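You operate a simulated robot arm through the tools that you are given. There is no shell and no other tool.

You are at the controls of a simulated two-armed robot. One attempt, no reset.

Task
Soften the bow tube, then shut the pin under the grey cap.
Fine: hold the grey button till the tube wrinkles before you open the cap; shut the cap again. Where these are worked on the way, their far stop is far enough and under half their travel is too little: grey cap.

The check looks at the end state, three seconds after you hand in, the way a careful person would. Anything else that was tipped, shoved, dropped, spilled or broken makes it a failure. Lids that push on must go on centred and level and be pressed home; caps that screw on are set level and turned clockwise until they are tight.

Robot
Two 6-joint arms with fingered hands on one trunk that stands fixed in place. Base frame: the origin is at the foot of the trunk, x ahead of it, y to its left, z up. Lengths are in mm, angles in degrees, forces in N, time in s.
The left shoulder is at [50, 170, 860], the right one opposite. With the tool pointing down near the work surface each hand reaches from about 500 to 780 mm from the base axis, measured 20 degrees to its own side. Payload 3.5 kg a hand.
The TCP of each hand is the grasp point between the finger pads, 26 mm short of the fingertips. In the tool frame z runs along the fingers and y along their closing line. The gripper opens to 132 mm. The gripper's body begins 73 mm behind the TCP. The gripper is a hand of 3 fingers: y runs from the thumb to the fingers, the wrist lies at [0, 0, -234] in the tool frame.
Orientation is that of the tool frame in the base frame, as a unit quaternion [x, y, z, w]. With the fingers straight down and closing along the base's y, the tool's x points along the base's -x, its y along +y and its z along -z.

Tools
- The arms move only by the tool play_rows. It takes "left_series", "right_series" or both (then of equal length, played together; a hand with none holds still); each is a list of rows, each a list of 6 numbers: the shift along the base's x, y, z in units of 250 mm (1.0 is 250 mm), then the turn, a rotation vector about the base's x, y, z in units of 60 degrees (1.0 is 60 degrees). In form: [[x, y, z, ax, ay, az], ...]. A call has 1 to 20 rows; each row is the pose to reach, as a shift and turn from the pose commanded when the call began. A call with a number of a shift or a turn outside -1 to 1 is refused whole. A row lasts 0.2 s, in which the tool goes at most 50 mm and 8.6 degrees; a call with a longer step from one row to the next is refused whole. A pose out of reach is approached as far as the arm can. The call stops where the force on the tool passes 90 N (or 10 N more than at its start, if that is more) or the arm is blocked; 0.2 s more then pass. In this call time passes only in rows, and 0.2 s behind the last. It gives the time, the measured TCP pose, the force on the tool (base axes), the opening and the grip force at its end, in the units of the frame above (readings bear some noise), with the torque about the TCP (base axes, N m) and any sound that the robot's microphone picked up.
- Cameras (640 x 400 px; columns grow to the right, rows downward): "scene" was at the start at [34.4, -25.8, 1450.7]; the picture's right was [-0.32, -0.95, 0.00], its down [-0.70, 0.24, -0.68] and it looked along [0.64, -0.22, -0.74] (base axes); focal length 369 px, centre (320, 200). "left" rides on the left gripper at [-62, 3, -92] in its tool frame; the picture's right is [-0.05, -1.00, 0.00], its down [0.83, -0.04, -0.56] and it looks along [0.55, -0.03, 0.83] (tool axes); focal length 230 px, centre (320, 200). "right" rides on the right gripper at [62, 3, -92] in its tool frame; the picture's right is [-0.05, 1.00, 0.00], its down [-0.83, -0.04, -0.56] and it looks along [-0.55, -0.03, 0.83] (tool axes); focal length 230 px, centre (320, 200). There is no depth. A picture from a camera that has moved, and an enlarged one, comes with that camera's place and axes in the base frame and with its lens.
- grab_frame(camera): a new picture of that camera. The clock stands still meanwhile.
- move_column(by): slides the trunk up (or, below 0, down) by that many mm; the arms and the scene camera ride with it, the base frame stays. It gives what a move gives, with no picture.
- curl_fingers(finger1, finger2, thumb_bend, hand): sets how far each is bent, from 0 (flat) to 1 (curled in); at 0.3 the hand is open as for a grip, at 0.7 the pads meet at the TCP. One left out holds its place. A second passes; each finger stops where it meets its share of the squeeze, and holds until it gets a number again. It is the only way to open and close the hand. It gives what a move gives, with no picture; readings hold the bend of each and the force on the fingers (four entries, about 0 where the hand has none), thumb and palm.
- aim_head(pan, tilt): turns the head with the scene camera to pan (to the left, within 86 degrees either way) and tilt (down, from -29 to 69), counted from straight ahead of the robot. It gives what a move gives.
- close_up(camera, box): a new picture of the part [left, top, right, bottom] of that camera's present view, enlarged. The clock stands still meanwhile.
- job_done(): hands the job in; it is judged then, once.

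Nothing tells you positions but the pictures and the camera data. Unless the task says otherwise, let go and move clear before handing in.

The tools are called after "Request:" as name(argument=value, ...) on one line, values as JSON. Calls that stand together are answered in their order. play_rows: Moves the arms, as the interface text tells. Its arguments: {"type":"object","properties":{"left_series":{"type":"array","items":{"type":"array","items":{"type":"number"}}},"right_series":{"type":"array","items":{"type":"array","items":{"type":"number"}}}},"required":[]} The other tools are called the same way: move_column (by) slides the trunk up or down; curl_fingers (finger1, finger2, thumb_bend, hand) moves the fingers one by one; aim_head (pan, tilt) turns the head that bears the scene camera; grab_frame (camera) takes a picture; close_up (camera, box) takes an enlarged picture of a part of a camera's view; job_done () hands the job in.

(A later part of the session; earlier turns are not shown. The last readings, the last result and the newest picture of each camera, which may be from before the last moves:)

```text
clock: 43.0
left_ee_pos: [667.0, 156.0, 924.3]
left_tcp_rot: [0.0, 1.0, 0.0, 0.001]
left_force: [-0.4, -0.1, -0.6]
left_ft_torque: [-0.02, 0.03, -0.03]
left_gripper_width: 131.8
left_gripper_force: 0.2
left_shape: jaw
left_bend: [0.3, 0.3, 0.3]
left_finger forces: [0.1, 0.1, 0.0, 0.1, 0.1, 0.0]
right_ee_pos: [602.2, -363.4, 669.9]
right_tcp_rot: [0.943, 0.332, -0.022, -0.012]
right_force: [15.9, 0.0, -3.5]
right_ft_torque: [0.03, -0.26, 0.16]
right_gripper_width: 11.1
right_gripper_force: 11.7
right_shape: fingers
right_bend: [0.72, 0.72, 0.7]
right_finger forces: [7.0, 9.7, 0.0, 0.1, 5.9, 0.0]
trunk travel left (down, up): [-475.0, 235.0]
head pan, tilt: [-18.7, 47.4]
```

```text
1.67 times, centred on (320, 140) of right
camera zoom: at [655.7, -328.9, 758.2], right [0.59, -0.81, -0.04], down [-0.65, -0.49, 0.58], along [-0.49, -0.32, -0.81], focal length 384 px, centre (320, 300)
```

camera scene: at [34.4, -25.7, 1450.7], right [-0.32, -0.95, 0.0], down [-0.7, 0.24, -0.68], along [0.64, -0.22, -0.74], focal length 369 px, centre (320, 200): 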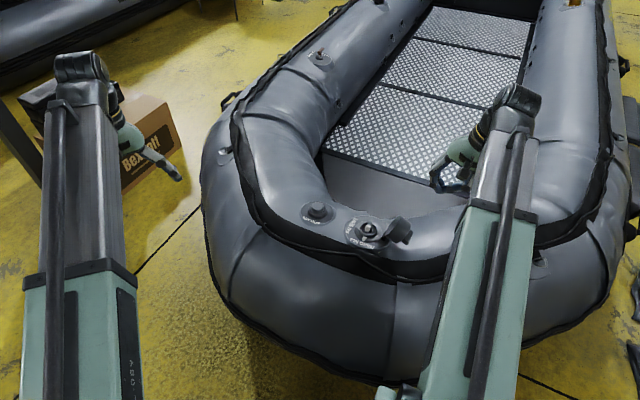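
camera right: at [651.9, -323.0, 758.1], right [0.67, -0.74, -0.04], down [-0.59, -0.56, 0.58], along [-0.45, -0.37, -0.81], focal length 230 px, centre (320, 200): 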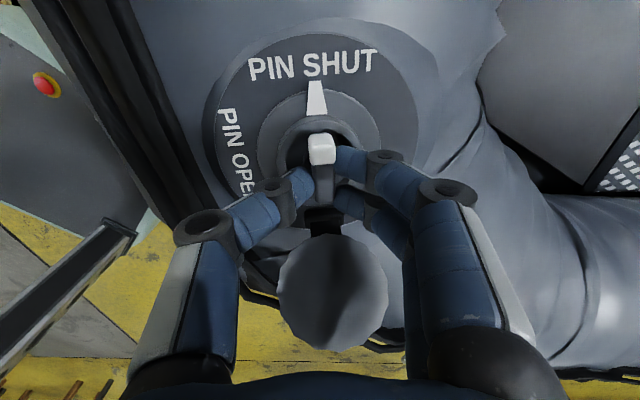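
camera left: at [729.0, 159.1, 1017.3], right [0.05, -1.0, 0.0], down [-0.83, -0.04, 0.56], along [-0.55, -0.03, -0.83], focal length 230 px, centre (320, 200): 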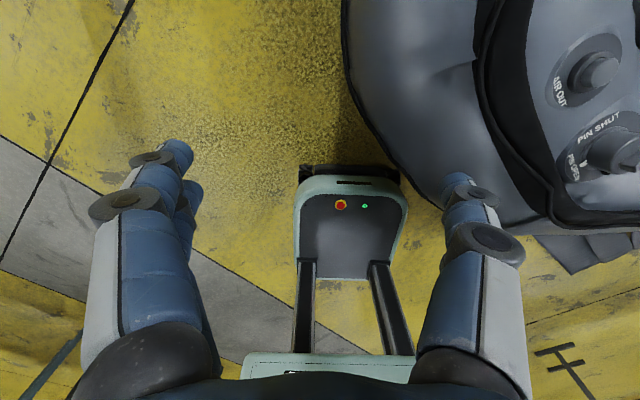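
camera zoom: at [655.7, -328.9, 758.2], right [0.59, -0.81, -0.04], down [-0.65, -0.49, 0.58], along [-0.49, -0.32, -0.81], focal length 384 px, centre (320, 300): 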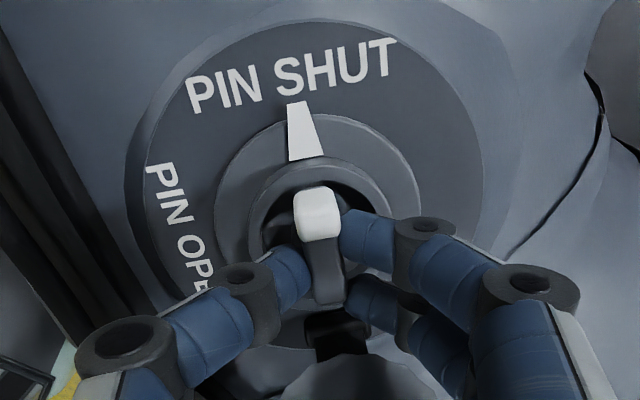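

The pin has reached its stop, because the pointer held still while the hand turned further. I'll relieve the twist, open the fingers and lift straight off.

Request:
play_rows(right_series=[[0, 0, 0, 0, 0, 0.05], [0, 0, 0, 0, 0, 0.09]])

Request:
curl_fingers(hand="right", finger1=0.6, finger2=0.6, thumb_bend=0.6)

Request:
play_rows(right_series=[[0, 0, 0.04, 0, 0, 0], [0, 0, 0.14, 0, 0, 0], [0, 0, 0.28, 0, 0, 0], [0, 0, 0.44, 0, 0, 0], [0, 0, 0.6, 0, 0, 0]])

Request:
grab_frame(camera="right")

Request:
close_up(camera="left", box=[560, 90, 640, 200])

```text
clock: 43.6
left_ee_pos: [665.9, 155.6, 923.9]
left_tcp_rot: [0.0, 1.0, 0.0, 0.0]
left_force: [0.0, -0.3, 0.6]
left_ft_torque: [-0.02, -0.02, 0.03]
left_gripper_width: 131.7
left_gripper_force: 0.0
left_shape: jaw
left_bend: [0.3, 0.3, 0.3]
left_finger forces: [0.0, 0.0, 0.0, 0.0, 0.0, 0.0]
right_ee_pos: [601.5, -362.0, 669.8]
right_tcp_rot: [0.926, 0.377, -0.023, -0.011]
right_force: [13.3, -1.2, -3.3]
right_ft_torque: [-0.01, -0.2, 0.01]
right_gripper_width: 11.9
right_gripper_force: 11.0
right_shape: fingers
right_bend: [0.72, 0.72, 0.7]
right_finger forces: [8.8, 7.6, 0.0, 0.1, 5.4, 0.0]
trunk travel left (down, up): [-475.0, 235.0]
head pan, tilt: [-18.7, 47.4]
```

```text
clock: 44.6
left_ee_pos: [666.7, 155.5, 926.0]
left_tcp_rot: [0.0, 1.0, 0.0, 0.0]
left_force: [0.0, 0.0, -0.2]
left_ft_torque: [0.03, -0.01, -0.02]
left_gripper_width: 131.9
left_gripper_force: 0.1
left_shape: jaw
left_bend: [0.3, 0.3, 0.3]
left_finger forces: [0.1, 0.1, 0.0, 0.0, 0.0, 0.1]
right_ee_pos: [600.4, -363.2, 669.3]
right_tcp_rot: [0.926, 0.377, -0.023, -0.01]
right_force: [0.2, 1.0, 0.0]
right_ft_torque: [0.03, 0.0, 0.0]
right_gripper_width: 34.2
right_gripper_force: 0.0
right_shape: fingers
right_bend: [0.6, 0.6, 0.6]
right_finger forces: [0.0, 0.0, 0.1, 0.0, 0.0, 0.0]
trunk travel left (down, up): [-475.0, 235.0]
head pan, tilt: [-18.7, 47.4]
```

```text
clock: 45.8
left_ee_pos: [665.9, 156.5, 925.4]
left_tcp_rot: [0.0, 1.0, 0.0, 0.0]
left_force: [-0.2, -0.1, -0.6]
left_ft_torque: [-0.01, -0.02, 0.04]
left_gripper_width: 131.8
left_gripper_force: 0.1
left_shape: jaw
left_bend: [0.3, 0.3, 0.3]
left_finger forces: [0.0, 0.1, 0.1, 0.1, 0.1, 0.0]
right_ee_pos: [601.7, -363.0, 819.2]
right_tcp_rot: [0.926, 0.377, -0.023, -0.012]
right_force: [0.2, 0.0, -0.2]
right_ft_torque: [0.0, -0.03, 0.01]
right_gripper_width: 34.4
right_gripper_force: 0.1
right_shape: fingers
right_bend: [0.6, 0.6, 0.6]
right_finger forces: [0.0, 0.0, 0.0, 0.0, 0.0, 0.0]
trunk travel left (down, up): [-475.0, 235.0]
head pan, tilt: [-18.7, 47.4]
```

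```text
taken
camera right: at [652.2, -323.9, 908.5], right [0.66, -0.75, -0.04], down [-0.6, -0.55, 0.58], along [-0.46, -0.36, -0.81], focal length 230 px, centre (320, 200)
```

right: 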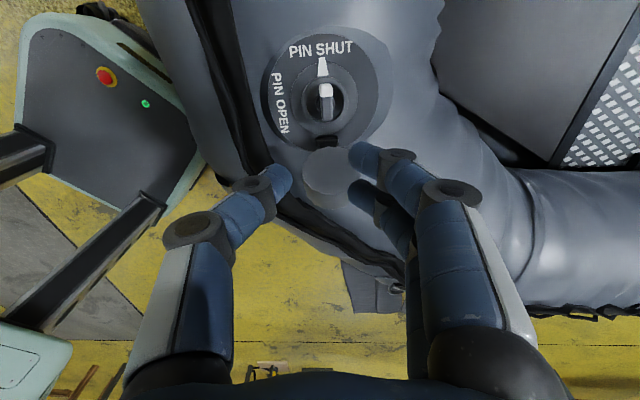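

```text
3.64 times, centred on (600, 145) of left
camera zoom: at [728.9, 159.2, 1017.3], right [0.05, -1.0, 0.0], down [-0.83, -0.04, 0.56], along [-0.55, -0.03, -0.83], focal length 837 px, centre (-698, 400)
```

zoom: 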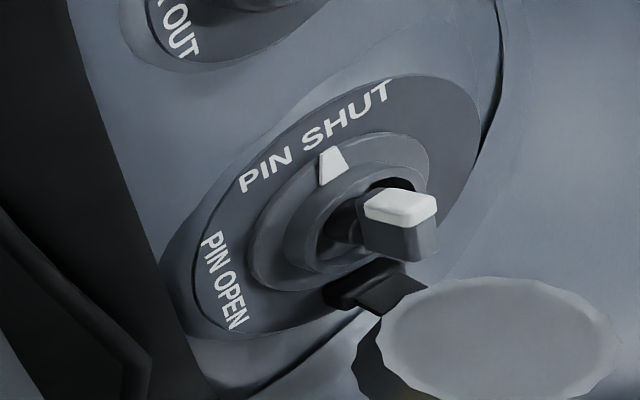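

The pin stays on PIN SHUT. Next I'll close the cap by moving the hand behind it, turning back as I go, and pushing it over from its back side.

Request:
curl_fingers(hand="right", finger1=0.7, finger2=0.7, thumb_bend=0.7)

Request:
play_rows(right_series=[[0, 0, 0.06, 0, 0, 0.13], [-0.06, -0.062, 0.1, 0, 0, 0.26], [-0.13, -0.136, 0.1, 0, 0, 0.39], [-0.2, -0.21, 0.1, 0, 0, 0.52], [-0.27, -0.283, 0.1, 0, 0, 0.65], [-0.34, -0.356, 0.1, 0, 0, 0.78], [-0.4, -0.42, 0.1, 0, 0, 0.9]])

Request:
grab_frame(camera="right")

Request:
grab_frame(camera="scene")

```text
clock: 46.8
left_ee_pos: [666.1, 155.1, 925.2]
left_tcp_rot: [0.0, 1.0, 0.0, 0.0]
left_force: [-0.4, 0.4, 0.4]
left_ft_torque: [0.01, 0.02, 0.0]
left_gripper_width: 132.2
left_gripper_force: 0.1
left_shape: jaw
left_bend: [0.3, 0.3, 0.3]
left_finger forces: [0.1, 0.1, 0.0, 0.0, 0.0, 0.0]
right_ee_pos: [602.1, -364.0, 818.4]
right_tcp_rot: [0.926, 0.377, -0.022, -0.011]
right_force: [-0.7, -0.2, 0.1]
right_ft_torque: [0.0, 0.02, -0.01]
right_gripper_width: 6.1
right_gripper_force: 0.0
right_shape: fingers
right_bend: [0.7, 0.7, 0.7]
right_finger forces: [0.0, 0.0, 0.0, 0.0, 0.1, 0.1]
trunk travel left (down, up): [-475.0, 235.0]
head pan, tilt: [-18.7, 47.4]
```

```text
clock: 48.4
left_ee_pos: [665.9, 155.7, 924.6]
left_tcp_rot: [0.0, 1.0, 0.0, 0.0]
left_force: [-0.1, 0.7, -0.5]
left_ft_torque: [-0.02, 0.0, 0.0]
left_gripper_width: 132.0
left_gripper_force: 0.2
left_shape: jaw
left_bend: [0.3, 0.3, 0.3]
left_finger forces: [0.1, 0.0, 0.0, 0.0, 0.1, 0.0]
right_ee_pos: [500.3, -467.4, 844.6]
right_tcp_rot: [0.653, 0.757, -0.024, 0.0]
right_force: [0.1, -0.9, 0.0]
right_ft_torque: [0.02, 0.0, -0.02]
right_gripper_width: 6.2
right_gripper_force: 0.0
right_shape: fingers
right_bend: [0.7, 0.7, 0.7]
right_finger forces: [0.0, 0.1, 0.0, 0.0, 0.0, 0.1]
trunk travel left (down, up): [-475.0, 235.0]
head pan, tilt: [-18.7, 47.4]
```

```text
taken
camera right: at [496.9, -404.4, 933.2], right [0.99, 0.09, -0.04], down [0.1, -0.81, 0.58], along [0.03, -0.58, -0.81], focal length 230 px, centre (320, 200)
```

right: 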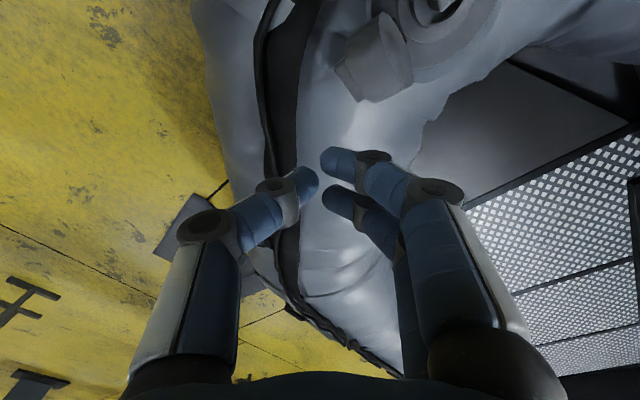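

```text
taken
camera scene: at [34.3, -25.8, 1450.7], right [-0.32, -0.95, 0.0], down [-0.7, 0.24, -0.68], along [0.64, -0.22, -0.74], focal length 369 px, centre (320, 200)
```

scene: 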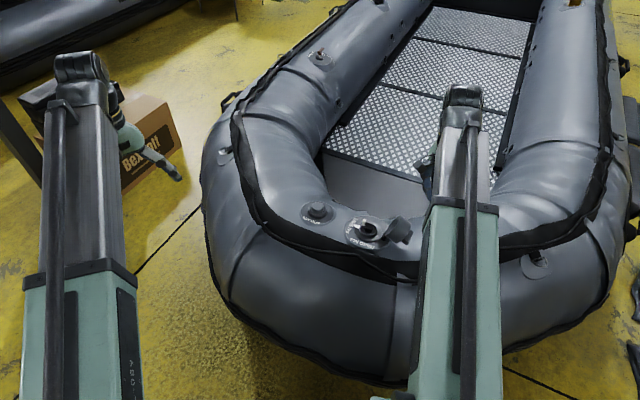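

The hand is behind and above the open cap. I'll turn it so the fingertips lead towards the cap, then lower it until the tips are level with the upper back of the cap.

Request:
play_rows(right_series=[[-0.002, -0.002, 0, 0.0389, -0.0661, 0.1008], [-0.004, -0.004, 0, 0.0777, -0.1322, 0.2016], [-0.006, -0.006, 0, 0.1166, -0.1984, 0.3024], [-0.008, -0.008, 0, 0.1554, -0.2645, 0.4031], [-0.01, -0.01, 0, 0.1943, -0.3306, 0.5039], [-0.0116, -0.0128, 0, 0.2331, -0.3967, 0.6047], [-0.0116, -0.0128, -0.14, 0.2331, -0.3967, 0.6047], [-0.0116, -0.0128, -0.28, 0.2331, -0.3967, 0.6047], [-0.0116, -0.0128, -0.42, 0.2331, -0.3967, 0.6047], [-0.0116, -0.0128, -0.54, 0.2331, -0.3967, 0.6047]])

Request:
grab_frame(camera="right")

Request:
close_up(camera="scene", box=[330, 170, 470, 262])

Request:
close_up(camera="left", box=[560, 90, 640, 200])

```text
clock: 50.6
left_ee_pos: [666.1, 156.2, 924.6]
left_tcp_rot: [0.0, 1.0, 0.0, 0.0]
left_force: [-0.8, -0.9, 0.2]
left_ft_torque: [-0.01, 0.0, 0.01]
left_gripper_width: 131.9
left_gripper_force: 0.0
left_shape: jaw
left_bend: [0.3, 0.3, 0.3]
left_finger forces: [0.0, 0.0, 0.0, 0.0, 0.0, 0.0]
right_ee_pos: [496.1, -469.8, 708.4]
right_tcp_rot: [0.375, 0.902, 0.199, 0.083]
right_force: [0.1, 0.1, -0.8]
right_ft_torque: [-0.02, 0.01, 0.01]
right_gripper_width: 6.1
right_gripper_force: 0.1
right_shape: fingers
right_bend: [0.7, 0.7, 0.7]
right_finger forces: [0.0, 0.0, 0.1, 0.0, 0.0, 0.0]
trunk travel left (down, up): [-475.0, 235.0]
head pan, tilt: [-18.7, 47.4]
```

```text
taken
camera right: at [428.7, -452.8, 792.4], right [0.68, 0.6, 0.42], down [0.39, -0.78, 0.49], along [0.62, -0.16, -0.77], focal length 230 px, centre (320, 200)
```

right: 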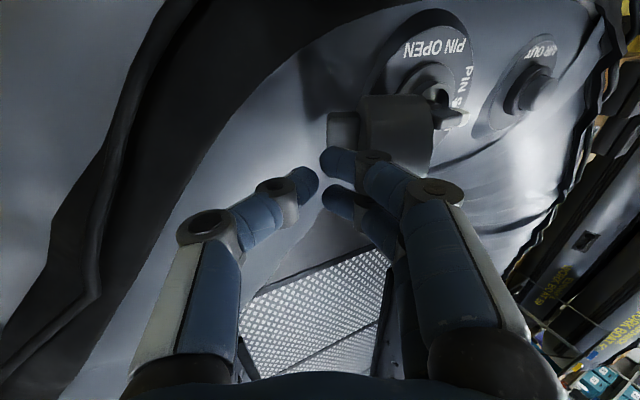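

```text
4.35 times, centred on (400, 216) of scene
camera zoom: at [34.4, -25.8, 1450.7], right [-0.32, -0.95, 0.0], down [-0.7, 0.24, -0.68], along [0.64, -0.22, -0.74], focal length 1602 px, centre (-28, 130)
```

zoom: 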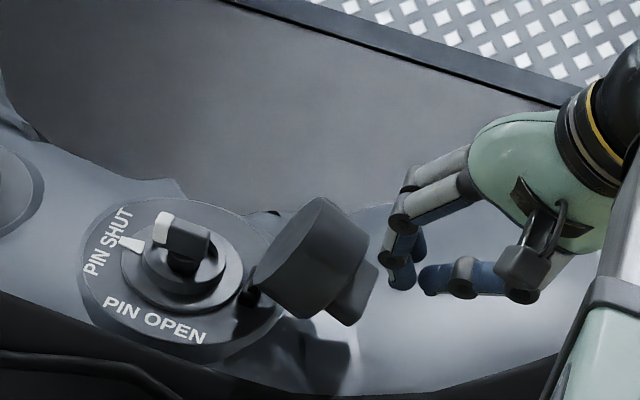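

```text
3.64 times, centred on (600, 145) of left
camera zoom: at [729.0, 159.1, 1017.3], right [0.05, -1.0, 0.0], down [-0.83, -0.04, 0.56], along [-0.55, -0.03, -0.83], focal length 837 px, centre (-698, 400)
```

zoom: 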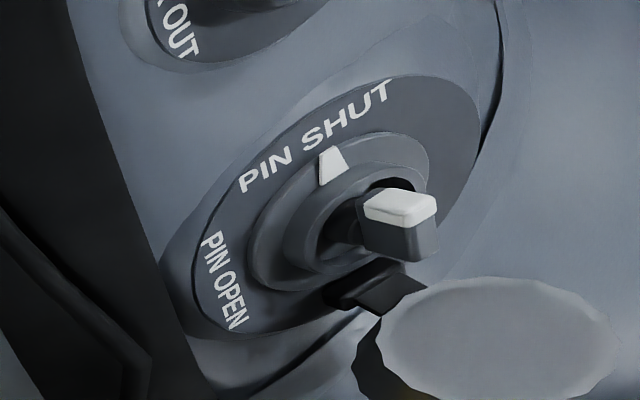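

The tips are level with the back of the cap. I'll push slowly along azimuth 45° to fold the cap over.

Request:
play_rows(right_series=[[0.0283, 0.0283, 0, 0, 0, 0], [0.0566, 0.0566, 0, 0, 0, 0], [0.0849, 0.0849, 0, 0, 0, 0], [0.1132, 0.1132, 0, 0, 0, 0], [0.1415, 0.1415, 0, 0, 0, 0], [0.1698, 0.1698, 0, 0, 0, 0], [0.198, 0.198, 0, 0, 0, 0]])

Request:
grab_frame(camera="right")

Request:
close_up(camera="scene", box=[330, 170, 470, 262])

Request:
close_up(camera="left", box=[560, 90, 640, 200])

```text
clock: 52.2
left_ee_pos: [663.3, 155.1, 928.3]
left_tcp_rot: [0.001, 1.0, 0.0, 0.001]
left_force: [0.4, -0.6, -0.2]
left_ft_torque: [0.0, 0.0, 0.0]
left_gripper_width: 132.2
left_gripper_force: 0.0
left_shape: jaw
left_bend: [0.3, 0.3, 0.3]
left_finger forces: [0.0, 0.1, 0.0, 0.0, 0.0, 0.1]
right_ee_pos: [542.8, -425.8, 714.3]
right_tcp_rot: [0.377, 0.901, 0.198, 0.087]
right_force: [-27.4, -36.4, 49.7]
right_ft_torque: [-1.36, 1.2, 0.14]
right_gripper_width: 10.8
right_gripper_force: 37.6
right_shape: fingers
right_bend: [0.82, 0.82, 0.69]
right_finger forces: [12.1, 12.8, 0.1, 0.0, 49.3, 0.1]
trunk travel left (down, up): [-475.0, 235.0]
head pan, tilt: [-18.7, 47.4]
```

```text
taken
camera right: at [473.9, -407.9, 797.1], right [0.68, 0.6, 0.42], down [0.38, -0.78, 0.49], along [0.62, -0.17, -0.76], focal length 230 px, centre (320, 200)
```

right: 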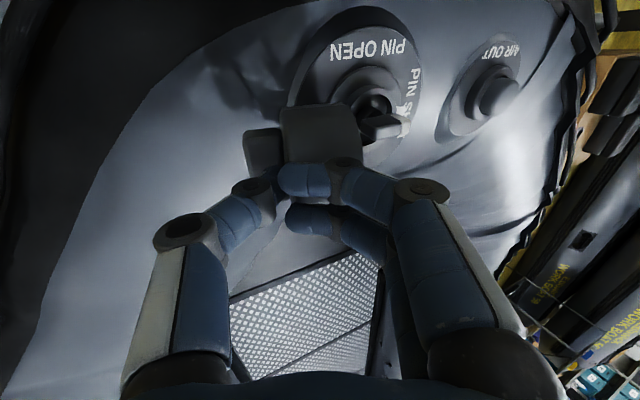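

```text
4.35 times, centred on (400, 216) of scene
camera zoom: at [28.9, -26.2, 1451.4], right [-0.32, -0.95, 0.0], down [-0.69, 0.24, -0.68], along [0.64, -0.22, -0.73], focal length 1602 px, centre (-28, 130)
```

zoom: 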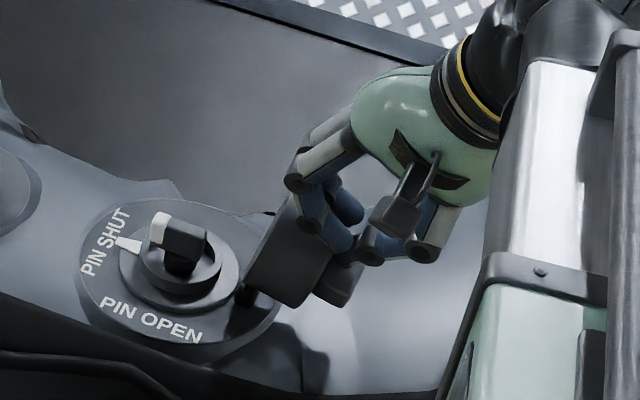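

```text
3.64 times, centred on (600, 145) of left
camera zoom: at [725.4, 158.0, 1020.7], right [0.05, -1.0, 0.0], down [-0.83, -0.04, 0.55], along [-0.55, -0.03, -0.83], focal length 837 px, centre (-698, 400)
```

zoom: 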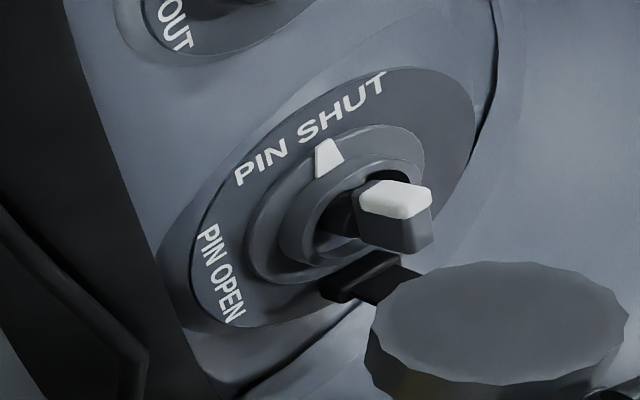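

The thumb is bearing on the fin while the fingers ride on the top edge, so the push is jamming. I'll back off straight away and reposition.

Request:
play_rows(right_series=[[-0.02, -0.02, 0.01, 0, 0, 0], [-0.06, -0.06, 0.03, 0, 0, 0], [-0.12, -0.12, 0.06, 0, 0, 0], [-0.2, -0.2, 0.1, 0, 0, 0], [-0.27, -0.27, 0.14, 0, 0, 0]])

Request:
grab_frame(camera="right")

Request:
close_up(camera="scene", box=[330, 170, 470, 262])

Request:
close_up(camera="left", box=[560, 90, 640, 200])

```text
clock: 53.4
left_ee_pos: [665.2, 157.5, 923.9]
left_tcp_rot: [0.0, 1.0, 0.0, 0.0]
left_force: [0.5, 0.6, -0.5]
left_ft_torque: [-0.01, -0.02, 0.01]
left_gripper_width: 132.3
left_gripper_force: 0.1
left_shape: jaw
left_bend: [0.3, 0.3, 0.3]
left_finger forces: [0.0, 0.0, 0.0, 0.1, 0.1, 0.1]
right_ee_pos: [479.0, -487.8, 745.0]
right_tcp_rot: [0.375, 0.901, 0.2, 0.084]
right_force: [0.4, 1.1, 0.0]
right_ft_torque: [0.01, 0.03, -0.04]
right_gripper_width: 5.4
right_gripper_force: 0.0
right_shape: fingers
right_bend: [0.7, 0.7, 0.7]
right_finger forces: [0.1, 0.0, 0.0, 0.0, 0.0, 0.0]
trunk travel left (down, up): [-475.0, 235.0]
head pan, tilt: [-18.7, 47.4]
```

```text
taken
camera right: at [411.0, -471.1, 828.6], right [0.68, 0.6, 0.42], down [0.39, -0.78, 0.49], along [0.62, -0.16, -0.77], focal length 230 px, centre (320, 200)
```

right: 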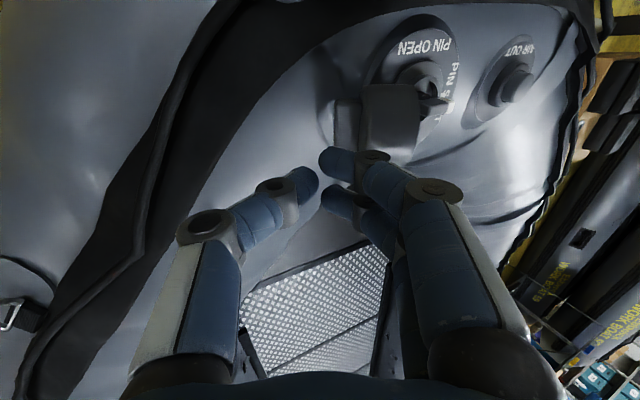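

```text
4.35 times, centred on (400, 216) of scene
camera zoom: at [34.2, -25.8, 1450.7], right [-0.32, -0.95, 0.0], down [-0.7, 0.24, -0.68], along [0.64, -0.22, -0.74], focal length 1602 px, centre (-28, 130)
```

zoom: 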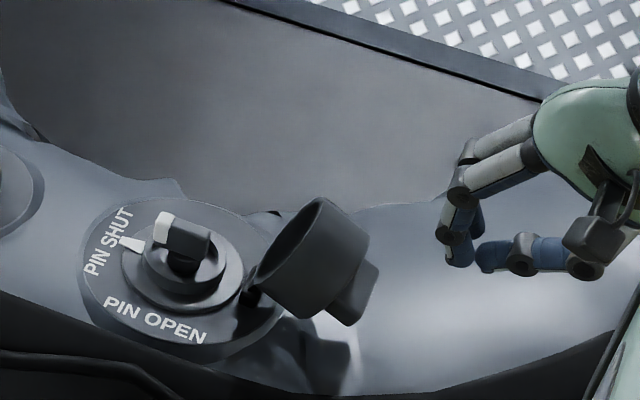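

```text
3.64 times, centred on (600, 145) of left
camera zoom: at [728.8, 159.4, 1017.3], right [0.05, -1.0, 0.0], down [-0.83, -0.04, 0.55], along [-0.55, -0.03, -0.83], focal length 837 px, centre (-698, 400)
```

zoom: 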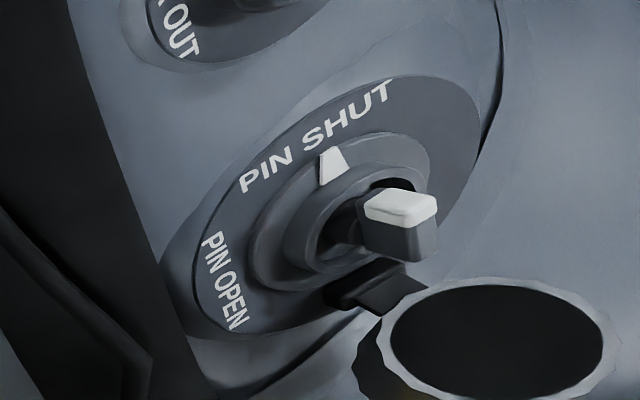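

The cap dropped back open at about 98°. I'll try a cleaner way, with the hand upright and open astride the cap: the thumb tip goes behind its back face above the fin and the fingers go in front, so the thumb alone pushes it over.

Request:
curl_fingers(hand="right", finger1=0.5, finger2=0.5, thumb_bend=0.5)

Request:
play_rows(right_series=[[0, 0, 0.12, -0.0737, 0.0737, 0], [0, 0, 0.24, -0.1473, 0.1473, 0], [0.05, 0.049, 0.3, -0.221, 0.221, 0], [0.12, 0.118, 0.3, -0.2946, 0.2946, 0], [0.19, 0.187, 0.3, -0.2946, 0.2946, 0], [0.249, 0.244, 0.3, -0.2946, 0.2946, 0], [0.249, 0.244, 0.18, -0.2946, 0.2946, 0], [0.249, 0.244, 0.06, -0.2946, 0.2946, 0], [0.249, 0.244, 0, -0.2946, 0.2946, 0]])

Request:
grab_frame(camera="right")

Request:
close_up(camera="scene", box=[330, 170, 470, 262])

Request:
close_up(camera="left", box=[540, 90, 640, 220])

```text
clock: 54.4
left_ee_pos: [666.6, 156.3, 924.2]
left_tcp_rot: [0.0, 1.0, 0.0, 0.0]
left_force: [-0.2, -0.7, 1.3]
left_ft_torque: [0.01, -0.02, 0.0]
left_gripper_width: 131.7
left_gripper_force: 0.1
left_shape: jaw
left_bend: [0.3, 0.3, 0.3]
left_finger forces: [0.0, 0.0, 0.1, 0.1, 0.1, 0.0]
right_ee_pos: [480.2, -487.6, 744.7]
right_tcp_rot: [0.374, 0.902, 0.2, 0.083]
right_force: [0.8, -0.7, 0.0]
right_ft_torque: [-0.02, 0.0, -0.02]
right_gripper_width: 67.0
right_gripper_force: 0.0
right_shape: fingers
right_bend: [0.5, 0.5, 0.5]
right_finger forces: [0.1, 0.0, 0.1, 0.0, 0.0, 0.0]
trunk travel left (down, up): [-475.0, 235.0]
head pan, tilt: [-18.7, 47.4]
```

```text
clock: 56.4
left_ee_pos: [666.1, 155.5, 923.9]
left_tcp_rot: [0.0, 1.0, 0.001, 0.0]
left_force: [0.4, -0.8, 0.1]
left_ft_torque: [0.0, -0.03, 0.0]
left_gripper_width: 131.9
left_gripper_force: 0.0
left_shape: jaw
left_bend: [0.3, 0.3, 0.3]
left_finger forces: [0.1, 0.0, 0.0, 0.0, 0.0, 0.0]
right_ee_pos: [541.6, -428.7, 744.6]
right_tcp_rot: [0.383, 0.924, -0.001, 0.0]
right_force: [0.2, -0.7, -0.1]
right_ft_torque: [0.01, 0.02, 0.02]
right_gripper_width: 67.2
right_gripper_force: 0.0
right_shape: fingers
right_bend: [0.5, 0.5, 0.5]
right_finger forces: [0.0, 0.1, 0.1, 0.0, 0.0, 0.0]
trunk travel left (down, up): [-475.0, 235.0]
head pan, tilt: [-18.7, 47.4]
```

```text
taken
camera right: at [500.9, -382.7, 835.6], right [0.74, 0.67, 0.0], down [0.56, -0.62, 0.56], along [0.37, -0.41, -0.83], focal length 230 px, centre (320, 200)
```

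right: 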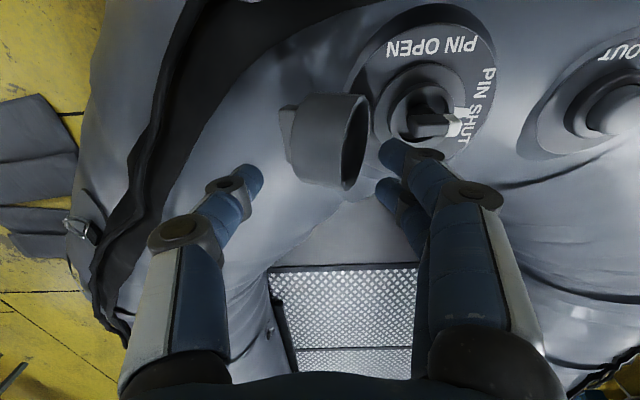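

```text
4.35 times, centred on (400, 216) of scene
camera zoom: at [34.4, -25.7, 1450.7], right [-0.32, -0.95, 0.0], down [-0.7, 0.24, -0.68], along [0.64, -0.22, -0.74], focal length 1602 px, centre (-28, 130)
```

zoom: 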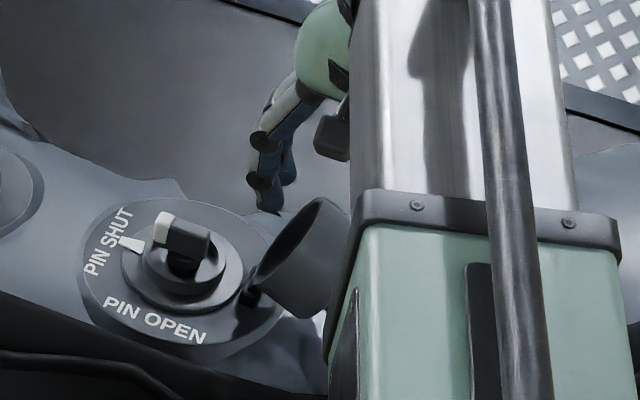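

```text
3.08 times, centred on (590, 155) of left
camera zoom: at [729.0, 159.2, 1017.2], right [0.05, -1.0, 0.0], down [-0.83, -0.04, 0.56], along [-0.55, -0.03, -0.83], focal length 708 px, centre (-511, 338)
```

zoom: 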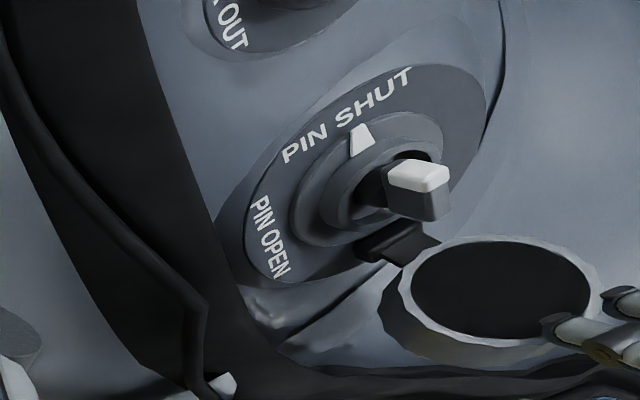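

The hand is astride the cap at height. I'll enlarge the view to confirm the thumb's clearance before lowering.

Request:
close_up(camera="right", box=[230, 70, 420, 220])

```text
2.67 times, centred on (325, 145) of right
camera zoom: at [500.9, -382.7, 835.6], right [0.74, 0.67, 0.0], down [0.56, -0.62, 0.56], along [0.37, -0.41, -0.83], focal length 614 px, centre (307, 347)
```

zoom: 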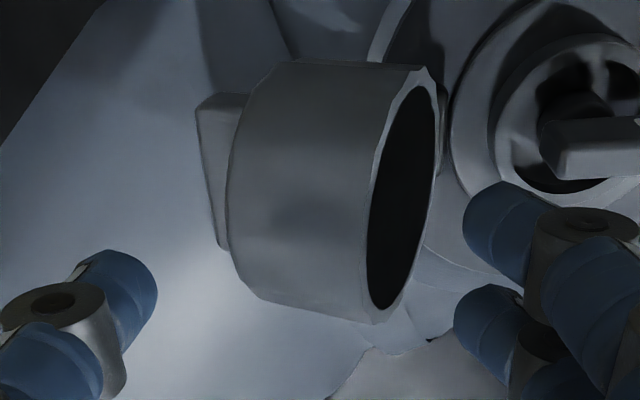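

Geometry confirmed: the cap is at about 100°, its back edge is near n=56 mm, and the fin lies below the thumb's target height. I'll lower the hand to put the thumb tip behind the back face above the fin.

Request:
play_rows(right_series=[[0, 0, -0.06, 0, 0, 0], [0, 0, -0.11, 0, 0, 0], [0, 0, -0.15, 0, 0, 0], [0, 0, -0.174, 0, 0, 0]])

Request:
grab_frame(camera="right")

Request:
close_up(camera="left", box=[540, 90, 640, 220])

```text
clock: 57.4
left_ee_pos: [666.7, 155.1, 924.1]
left_tcp_rot: [0.0, 1.0, 0.001, 0.0]
left_force: [-0.2, -0.4, -0.2]
left_ft_torque: [0.0, -0.03, 0.01]
left_gripper_width: 131.9
left_gripper_force: 0.1
left_shape: jaw
left_bend: [0.3, 0.3, 0.3]
left_finger forces: [0.0, 0.0, 0.1, 0.0, 0.1, 0.0]
right_ee_pos: [542.7, -427.5, 700.8]
right_tcp_rot: [0.383, 0.924, -0.001, 0.0]
right_force: [0.0, 0.3, -0.5]
right_ft_torque: [-0.03, 0.01, 0.01]
right_gripper_width: 67.3
right_gripper_force: 0.1
right_shape: fingers
right_bend: [0.5, 0.5, 0.5]
right_finger forces: [0.0, 0.0, 0.1, 0.0, 0.0, 0.0]
trunk travel left (down, up): [-475.0, 235.0]
head pan, tilt: [-18.7, 47.4]
```

```text
taken
camera right: at [500.7, -383.6, 792.0], right [0.74, 0.67, 0.0], down [0.56, -0.62, 0.56], along [0.37, -0.41, -0.83], focal length 230 px, centre (320, 200)
```

right: 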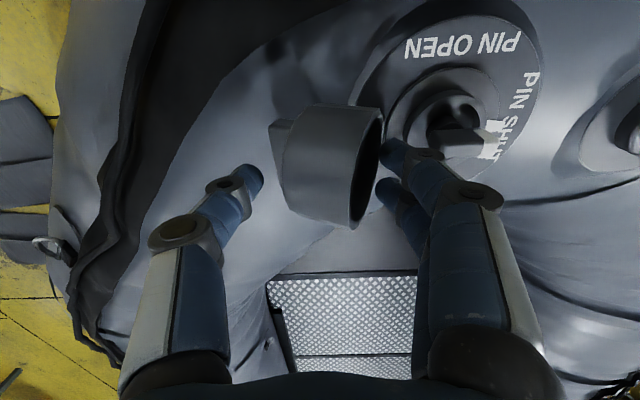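

```text
3.08 times, centred on (590, 155) of left
camera zoom: at [729.0, 159.1, 1017.3], right [0.05, -1.0, 0.0], down [-0.83, -0.04, 0.56], along [-0.55, -0.03, -0.83], focal length 708 px, centre (-511, 338)
```

zoom: 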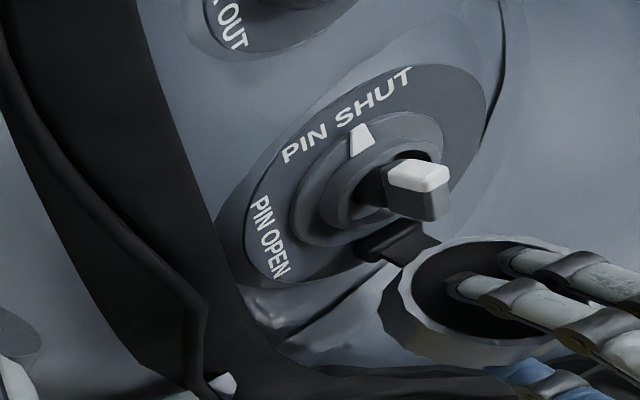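

The thumb tip is behind the cap and the fingers are in front, with no contact yet. I'll push along the cap's arc.

Request:
play_rows(right_series=[[0.019, 0.019, 0, 0, 0, 0], [0.0379, 0.0379, 0, 0, 0, 0], [0.053, 0.053, 0.019, 0, 0, 0], [0.0679, 0.0679, 0.038, 0, 0, 0], [0.085, 0.085, 0.055, 0, 0, 0], [0.1027, 0.1027, 0.0716, 0, 0, 0]])

Request:
grab_frame(camera="right")

Request:
close_up(camera="left", box=[540, 90, 640, 220])

Request:
close_up(camera="scene", box=[330, 170, 470, 262])

```text
clock: 58.8
left_ee_pos: [665.4, 154.5, 924.3]
left_tcp_rot: [0.0, 1.0, 0.0, -0.001]
left_force: [-1.2, 0.2, 0.0]
left_ft_torque: [0.05, 0.01, 0.03]
left_gripper_width: 132.0
left_gripper_force: 0.0
left_shape: jaw
left_bend: [0.3, 0.3, 0.3]
left_finger forces: [0.0, 0.1, 0.1, 0.0, 0.1, 0.0]
right_ee_pos: [567.4, -401.1, 718.8]
right_tcp_rot: [0.383, 0.924, 0.0, 0.0]
right_force: [-0.4, -0.4, -1.1]
right_ft_torque: [0.02, 0.02, -0.03]
right_gripper_width: 67.8
right_gripper_force: 0.2
right_shape: fingers
right_bend: [0.5, 0.5, 0.5]
right_finger forces: [0.0, 0.0, 0.0, 0.0, 0.3, 0.1]
trunk travel left (down, up): [-475.0, 235.0]
head pan, tilt: [-18.7, 47.4]
```

```text
taken
camera right: at [526.4, -357.4, 810.2], right [0.74, 0.67, 0.0], down [0.56, -0.62, 0.56], along [0.37, -0.41, -0.83], focal length 230 px, centre (320, 200)
```

right: 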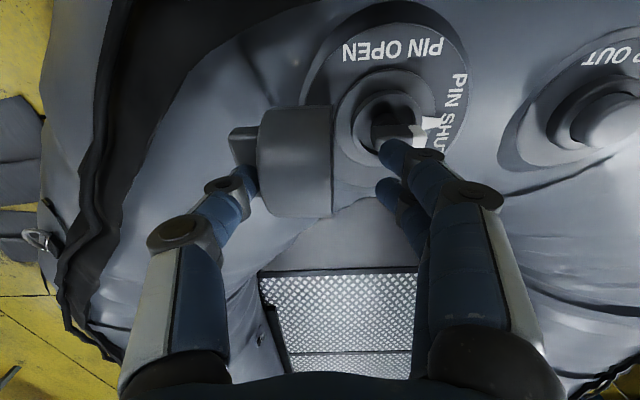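

```text
3.08 times, centred on (590, 155) of left
camera zoom: at [729.0, 159.1, 1017.2], right [0.05, -1.0, 0.0], down [-0.83, -0.04, 0.56], along [-0.55, -0.03, -0.83], focal length 708 px, centre (-511, 338)
```

zoom: 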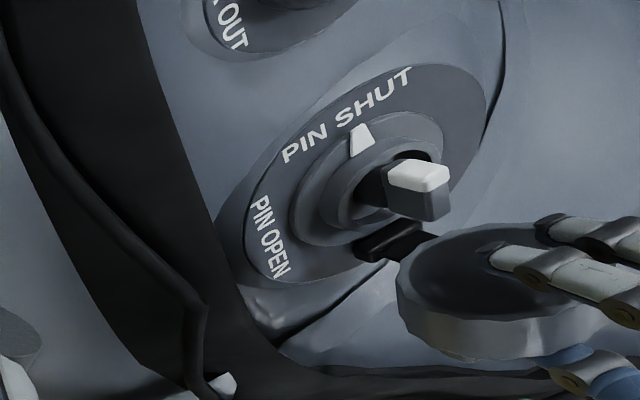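

```text
4.35 times, centred on (400, 216) of scene
camera zoom: at [34.4, -25.8, 1450.7], right [-0.32, -0.95, 0.0], down [-0.7, 0.24, -0.68], along [0.64, -0.22, -0.74], focal length 1602 px, centre (-28, 130)
```

zoom: 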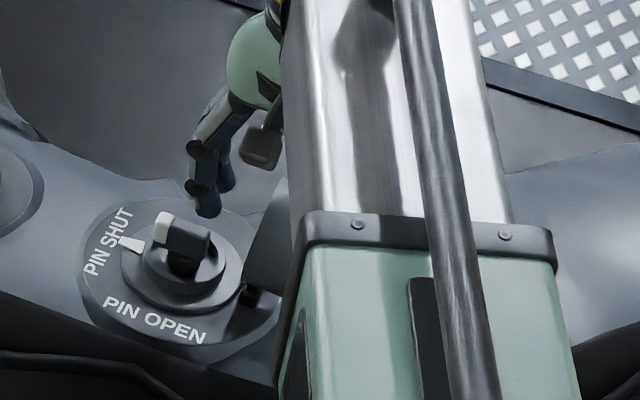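

It's working: the cap is rotating shut with hardly any force. I'll continue along the arc.

Request:
play_rows(right_series=[[0.019, 0.019, 0.0125, 0, 0, 0], [0.0382, 0.0382, 0.0244, 0, 0, 0], [0.0585, 0.0585, 0.0325, 0, 0, 0], [0.0789, 0.0789, 0.0392, 0, 0, 0], [0.1, 0.1, 0.042, 0, 0, 0], [0.121, 0.121, 0.0436, 0, 0, 0]])

Request:
grab_frame(camera="right")

Request:
close_up(camera="left", box=[540, 90, 640, 220])

```text
clock: 60.2
left_ee_pos: [665.9, 155.8, 925.2]
left_tcp_rot: [-0.001, 1.0, 0.0, 0.0]
left_force: [-0.1, -0.6, 0.5]
left_ft_torque: [0.0, -0.02, 0.0]
left_gripper_width: 131.6
left_gripper_force: 0.2
left_shape: jaw
left_bend: [0.3, 0.3, 0.3]
left_finger forces: [0.1, 0.0, 0.0, 0.1, 0.0, 0.0]
right_ee_pos: [597.1, -373.7, 731.5]
right_tcp_rot: [0.383, 0.924, -0.001, 0.002]
right_force: [-0.6, -3.2, 9.1]
right_ft_torque: [-0.41, 0.33, 0.15]
right_gripper_width: 72.1
right_gripper_force: 5.7
right_shape: fingers
right_bend: [0.5, 0.5, 0.49]
right_finger forces: [0.1, 0.0, 0.0, 0.0, 11.4, 0.1]
trunk travel left (down, up): [-475.0, 235.0]
head pan, tilt: [-18.7, 47.4]
```

```text
taken
camera right: at [556.3, -327.6, 821.7], right [0.74, 0.67, 0.0], down [0.55, -0.62, 0.56], along [0.37, -0.42, -0.83], focal length 230 px, centre (320, 200)
```

right: 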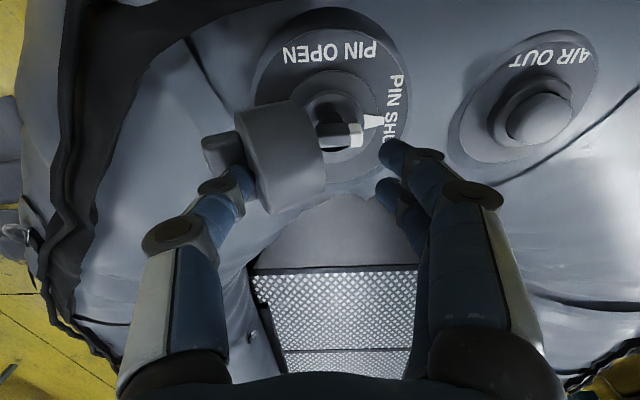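

```text
3.08 times, centred on (590, 155) of left
camera zoom: at [728.6, 159.2, 1017.7], right [0.05, -1.0, 0.0], down [-0.83, -0.04, 0.55], along [-0.55, -0.03, -0.83], focal length 708 px, centre (-511, 338)
```

zoom: 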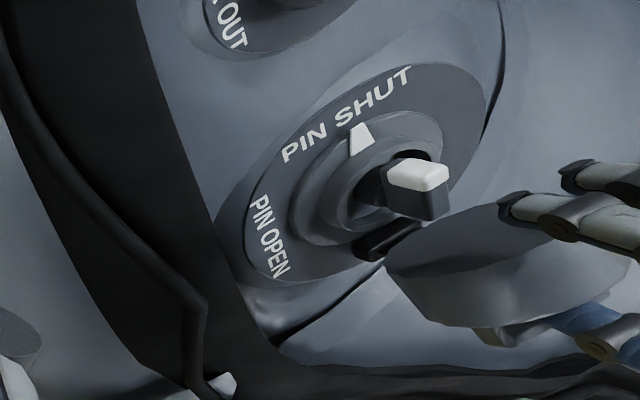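

The cap is at about 60° and following the thumb. I'll continue the arc downwards.

Request:
play_rows(right_series=[[0.021, 0.021, -0.002, 0, 0, 0], [0.0416, 0.0416, -0.006, 0, 0, 0], [0.062, 0.062, -0.013, 0, 0, 0], [0.0823, 0.0823, -0.022, 0, 0, 0]])

Request:
grab_frame(camera="right")

Request:
close_up(camera="left", box=[540, 90, 640, 220])

```text
clock: 61.2
left_ee_pos: [663.8, 156.4, 924.8]
left_tcp_rot: [0.001, 1.0, 0.0, 0.0]
left_force: [0.2, 0.2, -0.2]
left_ft_torque: [-0.01, -0.01, -0.03]
left_gripper_width: 131.8
left_gripper_force: 0.1
left_shape: jaw
left_bend: [0.3, 0.3, 0.3]
left_finger forces: [0.0, 0.0, 0.1, 0.0, 0.1, 0.0]
right_ee_pos: [619.2, -350.7, 725.2]
right_tcp_rot: [0.384, 0.923, 0.0, 0.0]
right_force: [1.4, 2.7, 7.2]
right_ft_torque: [-0.04, 0.18, -0.09]
right_gripper_width: 62.5
right_gripper_force: 4.4
right_shape: fingers
right_bend: [0.5, 0.5, 0.52]
right_finger forces: [0.0, 0.0, 0.0, 0.0, 8.4, 0.0]
trunk travel left (down, up): [-475.0, 235.0]
head pan, tilt: [-18.7, 47.4]
```

```text
taken
camera right: at [576.9, -305.4, 814.8], right [0.74, 0.67, 0.0], down [0.56, -0.62, 0.56], along [0.37, -0.41, -0.83], focal length 230 px, centre (320, 200)
```

right: 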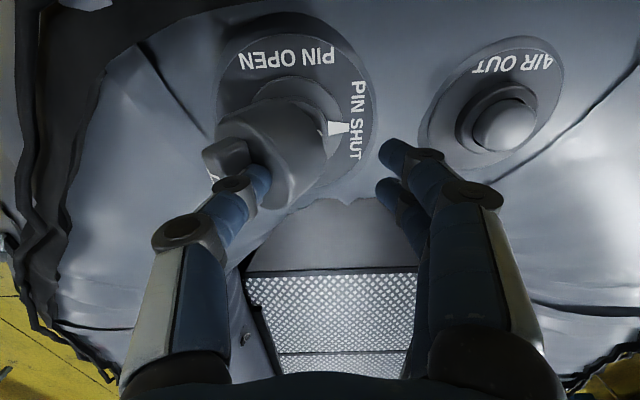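

```text
3.08 times, centred on (590, 155) of left
camera zoom: at [728.7, 159.7, 1017.2], right [0.05, -1.0, 0.0], down [-0.83, -0.04, 0.55], along [-0.55, -0.03, -0.83], focal length 708 px, centre (-511, 338)
```

zoom: 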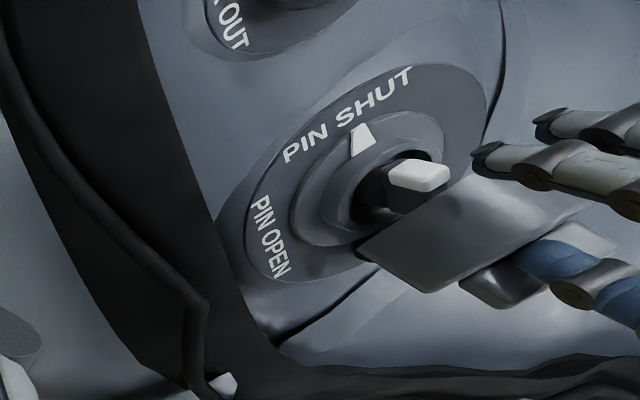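

The cap is at about 35°, with the thumb now on its top beyond the fin. I'll follow the rest of the arc down to close it.

Request:
play_rows(right_series=[[0.019, 0.019, -0.012, 0, 0, 0], [0.0376, 0.0376, -0.026, 0, 0, 0], [0.055, 0.055, -0.043, 0, 0, 0], [0.0718, 0.0718, -0.061, 0, 0, 0], [0.087, 0.087, -0.082, 0, 0, 0]])

Request:
grab_frame(camera="right")

Request:
close_up(camera="left", box=[540, 90, 640, 220])

```text
clock: 62.4
left_ee_pos: [665.7, 154.9, 925.2]
left_tcp_rot: [-0.001, 1.0, 0.0, -0.001]
left_force: [-0.6, -0.7, -0.5]
left_ft_torque: [0.02, -0.02, 0.01]
left_gripper_width: 131.8
left_gripper_force: 0.1
left_shape: jaw
left_bend: [0.3, 0.3, 0.3]
left_finger forces: [0.0, 0.0, 0.0, 0.0, 0.0, 0.1]
right_ee_pos: [640.1, -329.5, 704.8]
right_tcp_rot: [0.382, 0.924, -0.001, 0.001]
right_force: [1.5, 5.5, 5.7]
right_ft_torque: [-0.13, 0.2, -0.1]
right_gripper_width: 64.2
right_gripper_force: 4.0
right_shape: fingers
right_bend: [0.5, 0.5, 0.51]
right_finger forces: [0.0, 0.0, 0.1, 0.0, 9.3, 0.1]
trunk travel left (down, up): [-475.0, 235.0]
head pan, tilt: [-18.7, 47.4]
```

```text
taken
camera right: at [598.8, -283.9, 794.9], right [0.74, 0.67, 0.0], down [0.56, -0.62, 0.56], along [0.37, -0.41, -0.83], focal length 230 px, centre (320, 200)
```

right: 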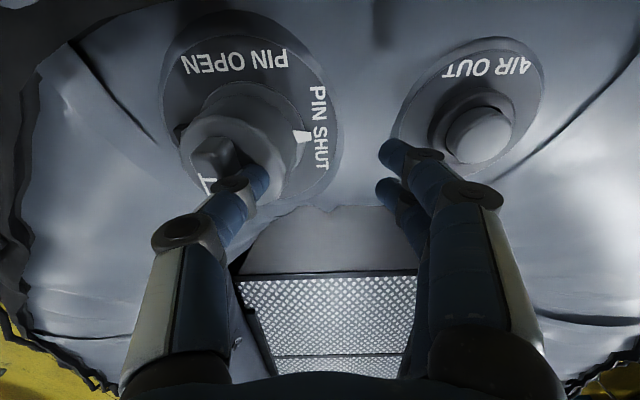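

```text
3.08 times, centred on (590, 155) of left
camera zoom: at [728.8, 159.6, 1017.3], right [0.05, -1.0, 0.0], down [-0.83, -0.04, 0.56], along [-0.55, -0.03, -0.83], focal length 708 px, centre (-511, 338)
```

zoom: 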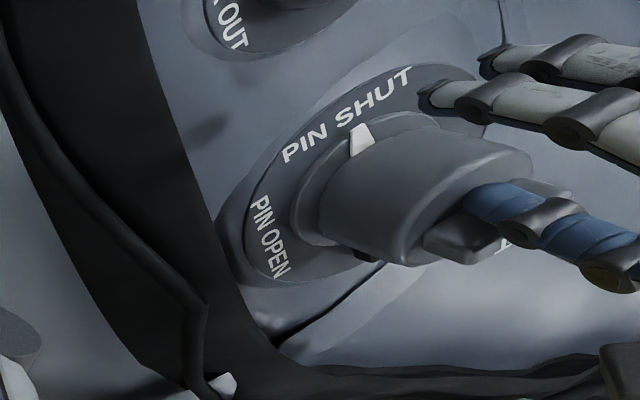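

The cap is almost shut. I'll lift off, close the fingers and press down on the centre of the fin to seat it fully.

Request:
play_rows(right_series=[[0, 0, 0.04, 0, 0, 0], [0, 0, 0.14, 0, 0, 0], [0, 0, 0.28, 0, 0, 0]])

Request:
curl_fingers(hand="right", finger1=0.7, finger2=0.7, thumb_bend=0.7)

Request:
grab_frame(camera="right")

Request:
close_up(camera="left", box=[540, 90, 640, 220])

Request:
close_up(camera="scene", box=[320, 180, 440, 262])

```text
clock: 63.2
left_ee_pos: [665.4, 155.5, 925.2]
left_tcp_rot: [0.001, 1.0, 0.0, 0.0]
left_force: [0.2, -0.4, -0.4]
left_ft_torque: [-0.03, -0.01, -0.03]
left_gripper_width: 131.7
left_gripper_force: 0.1
left_shape: jaw
left_bend: [0.3, 0.3, 0.3]
left_finger forces: [0.1, 0.0, 0.0, 0.1, 0.0, 0.1]
right_ee_pos: [640.5, -329.9, 774.6]
right_tcp_rot: [0.384, 0.924, -0.001, 0.0]
right_force: [-0.2, 0.3, -0.5]
right_ft_torque: [0.03, 0.02, 0.03]
right_gripper_width: 67.2
right_gripper_force: 0.1
right_shape: fingers
right_bend: [0.5, 0.5, 0.5]
right_finger forces: [0.1, 0.0, 0.1, 0.0, 0.0, 0.0]
trunk travel left (down, up): [-475.0, 235.0]
head pan, tilt: [-18.7, 47.4]
```

```text
clock: 64.2
left_ee_pos: [666.2, 155.4, 924.8]
left_tcp_rot: [0.0, 1.0, -0.001, 0.0]
left_force: [0.0, -0.1, -0.2]
left_ft_torque: [0.0, -0.01, 0.01]
left_gripper_width: 131.9
left_gripper_force: 0.1
left_shape: jaw
left_bend: [0.3, 0.3, 0.3]
left_finger forces: [0.0, 0.1, 0.0, 0.1, 0.0, 0.0]
right_ee_pos: [640.1, -329.5, 774.1]
right_tcp_rot: [0.384, 0.923, -0.001, 0.001]
right_force: [-0.4, -0.2, 0.9]
right_ft_torque: [-0.02, 0.0, 0.0]
right_gripper_width: 6.1
right_gripper_force: 0.0
right_shape: fingers
right_bend: [0.7, 0.7, 0.7]
right_finger forces: [0.1, 0.0, 0.0, 0.1, 0.0, 0.0]
trunk travel left (down, up): [-475.0, 235.0]
head pan, tilt: [-18.7, 47.4]
```

```text
taken
camera right: at [599.5, -284.3, 865.2], right [0.74, 0.67, 0.0], down [0.56, -0.62, 0.56], along [0.37, -0.41, -0.83], focal length 230 px, centre (320, 200)
```

right: 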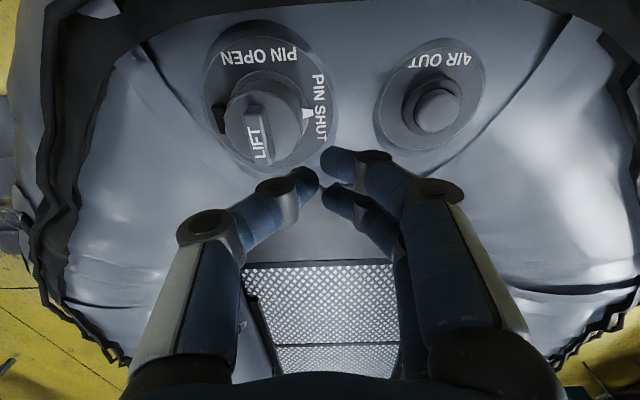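

```text
3.08 times, centred on (590, 155) of left
camera zoom: at [729.0, 159.2, 1017.2], right [0.05, -1.0, 0.0], down [-0.83, -0.04, 0.56], along [-0.55, -0.03, -0.83], focal length 708 px, centre (-511, 338)
```

zoom: 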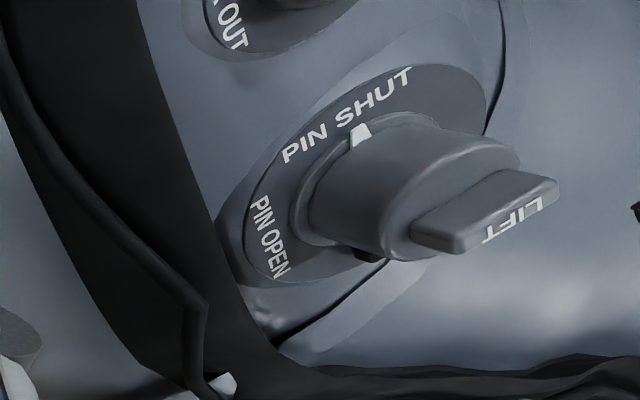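

```text
4.88 times, centred on (380, 221) of scene
camera zoom: at [34.4, -25.7, 1450.7], right [-0.32, -0.95, 0.0], down [-0.7, 0.24, -0.68], along [0.64, -0.22, -0.74], focal length 1798 px, centre (27, 98)
```

zoom: 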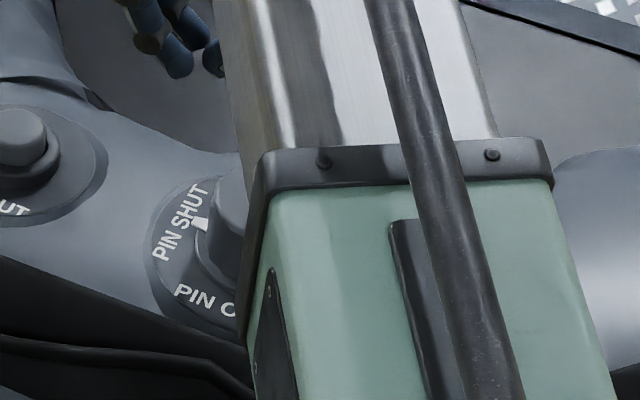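

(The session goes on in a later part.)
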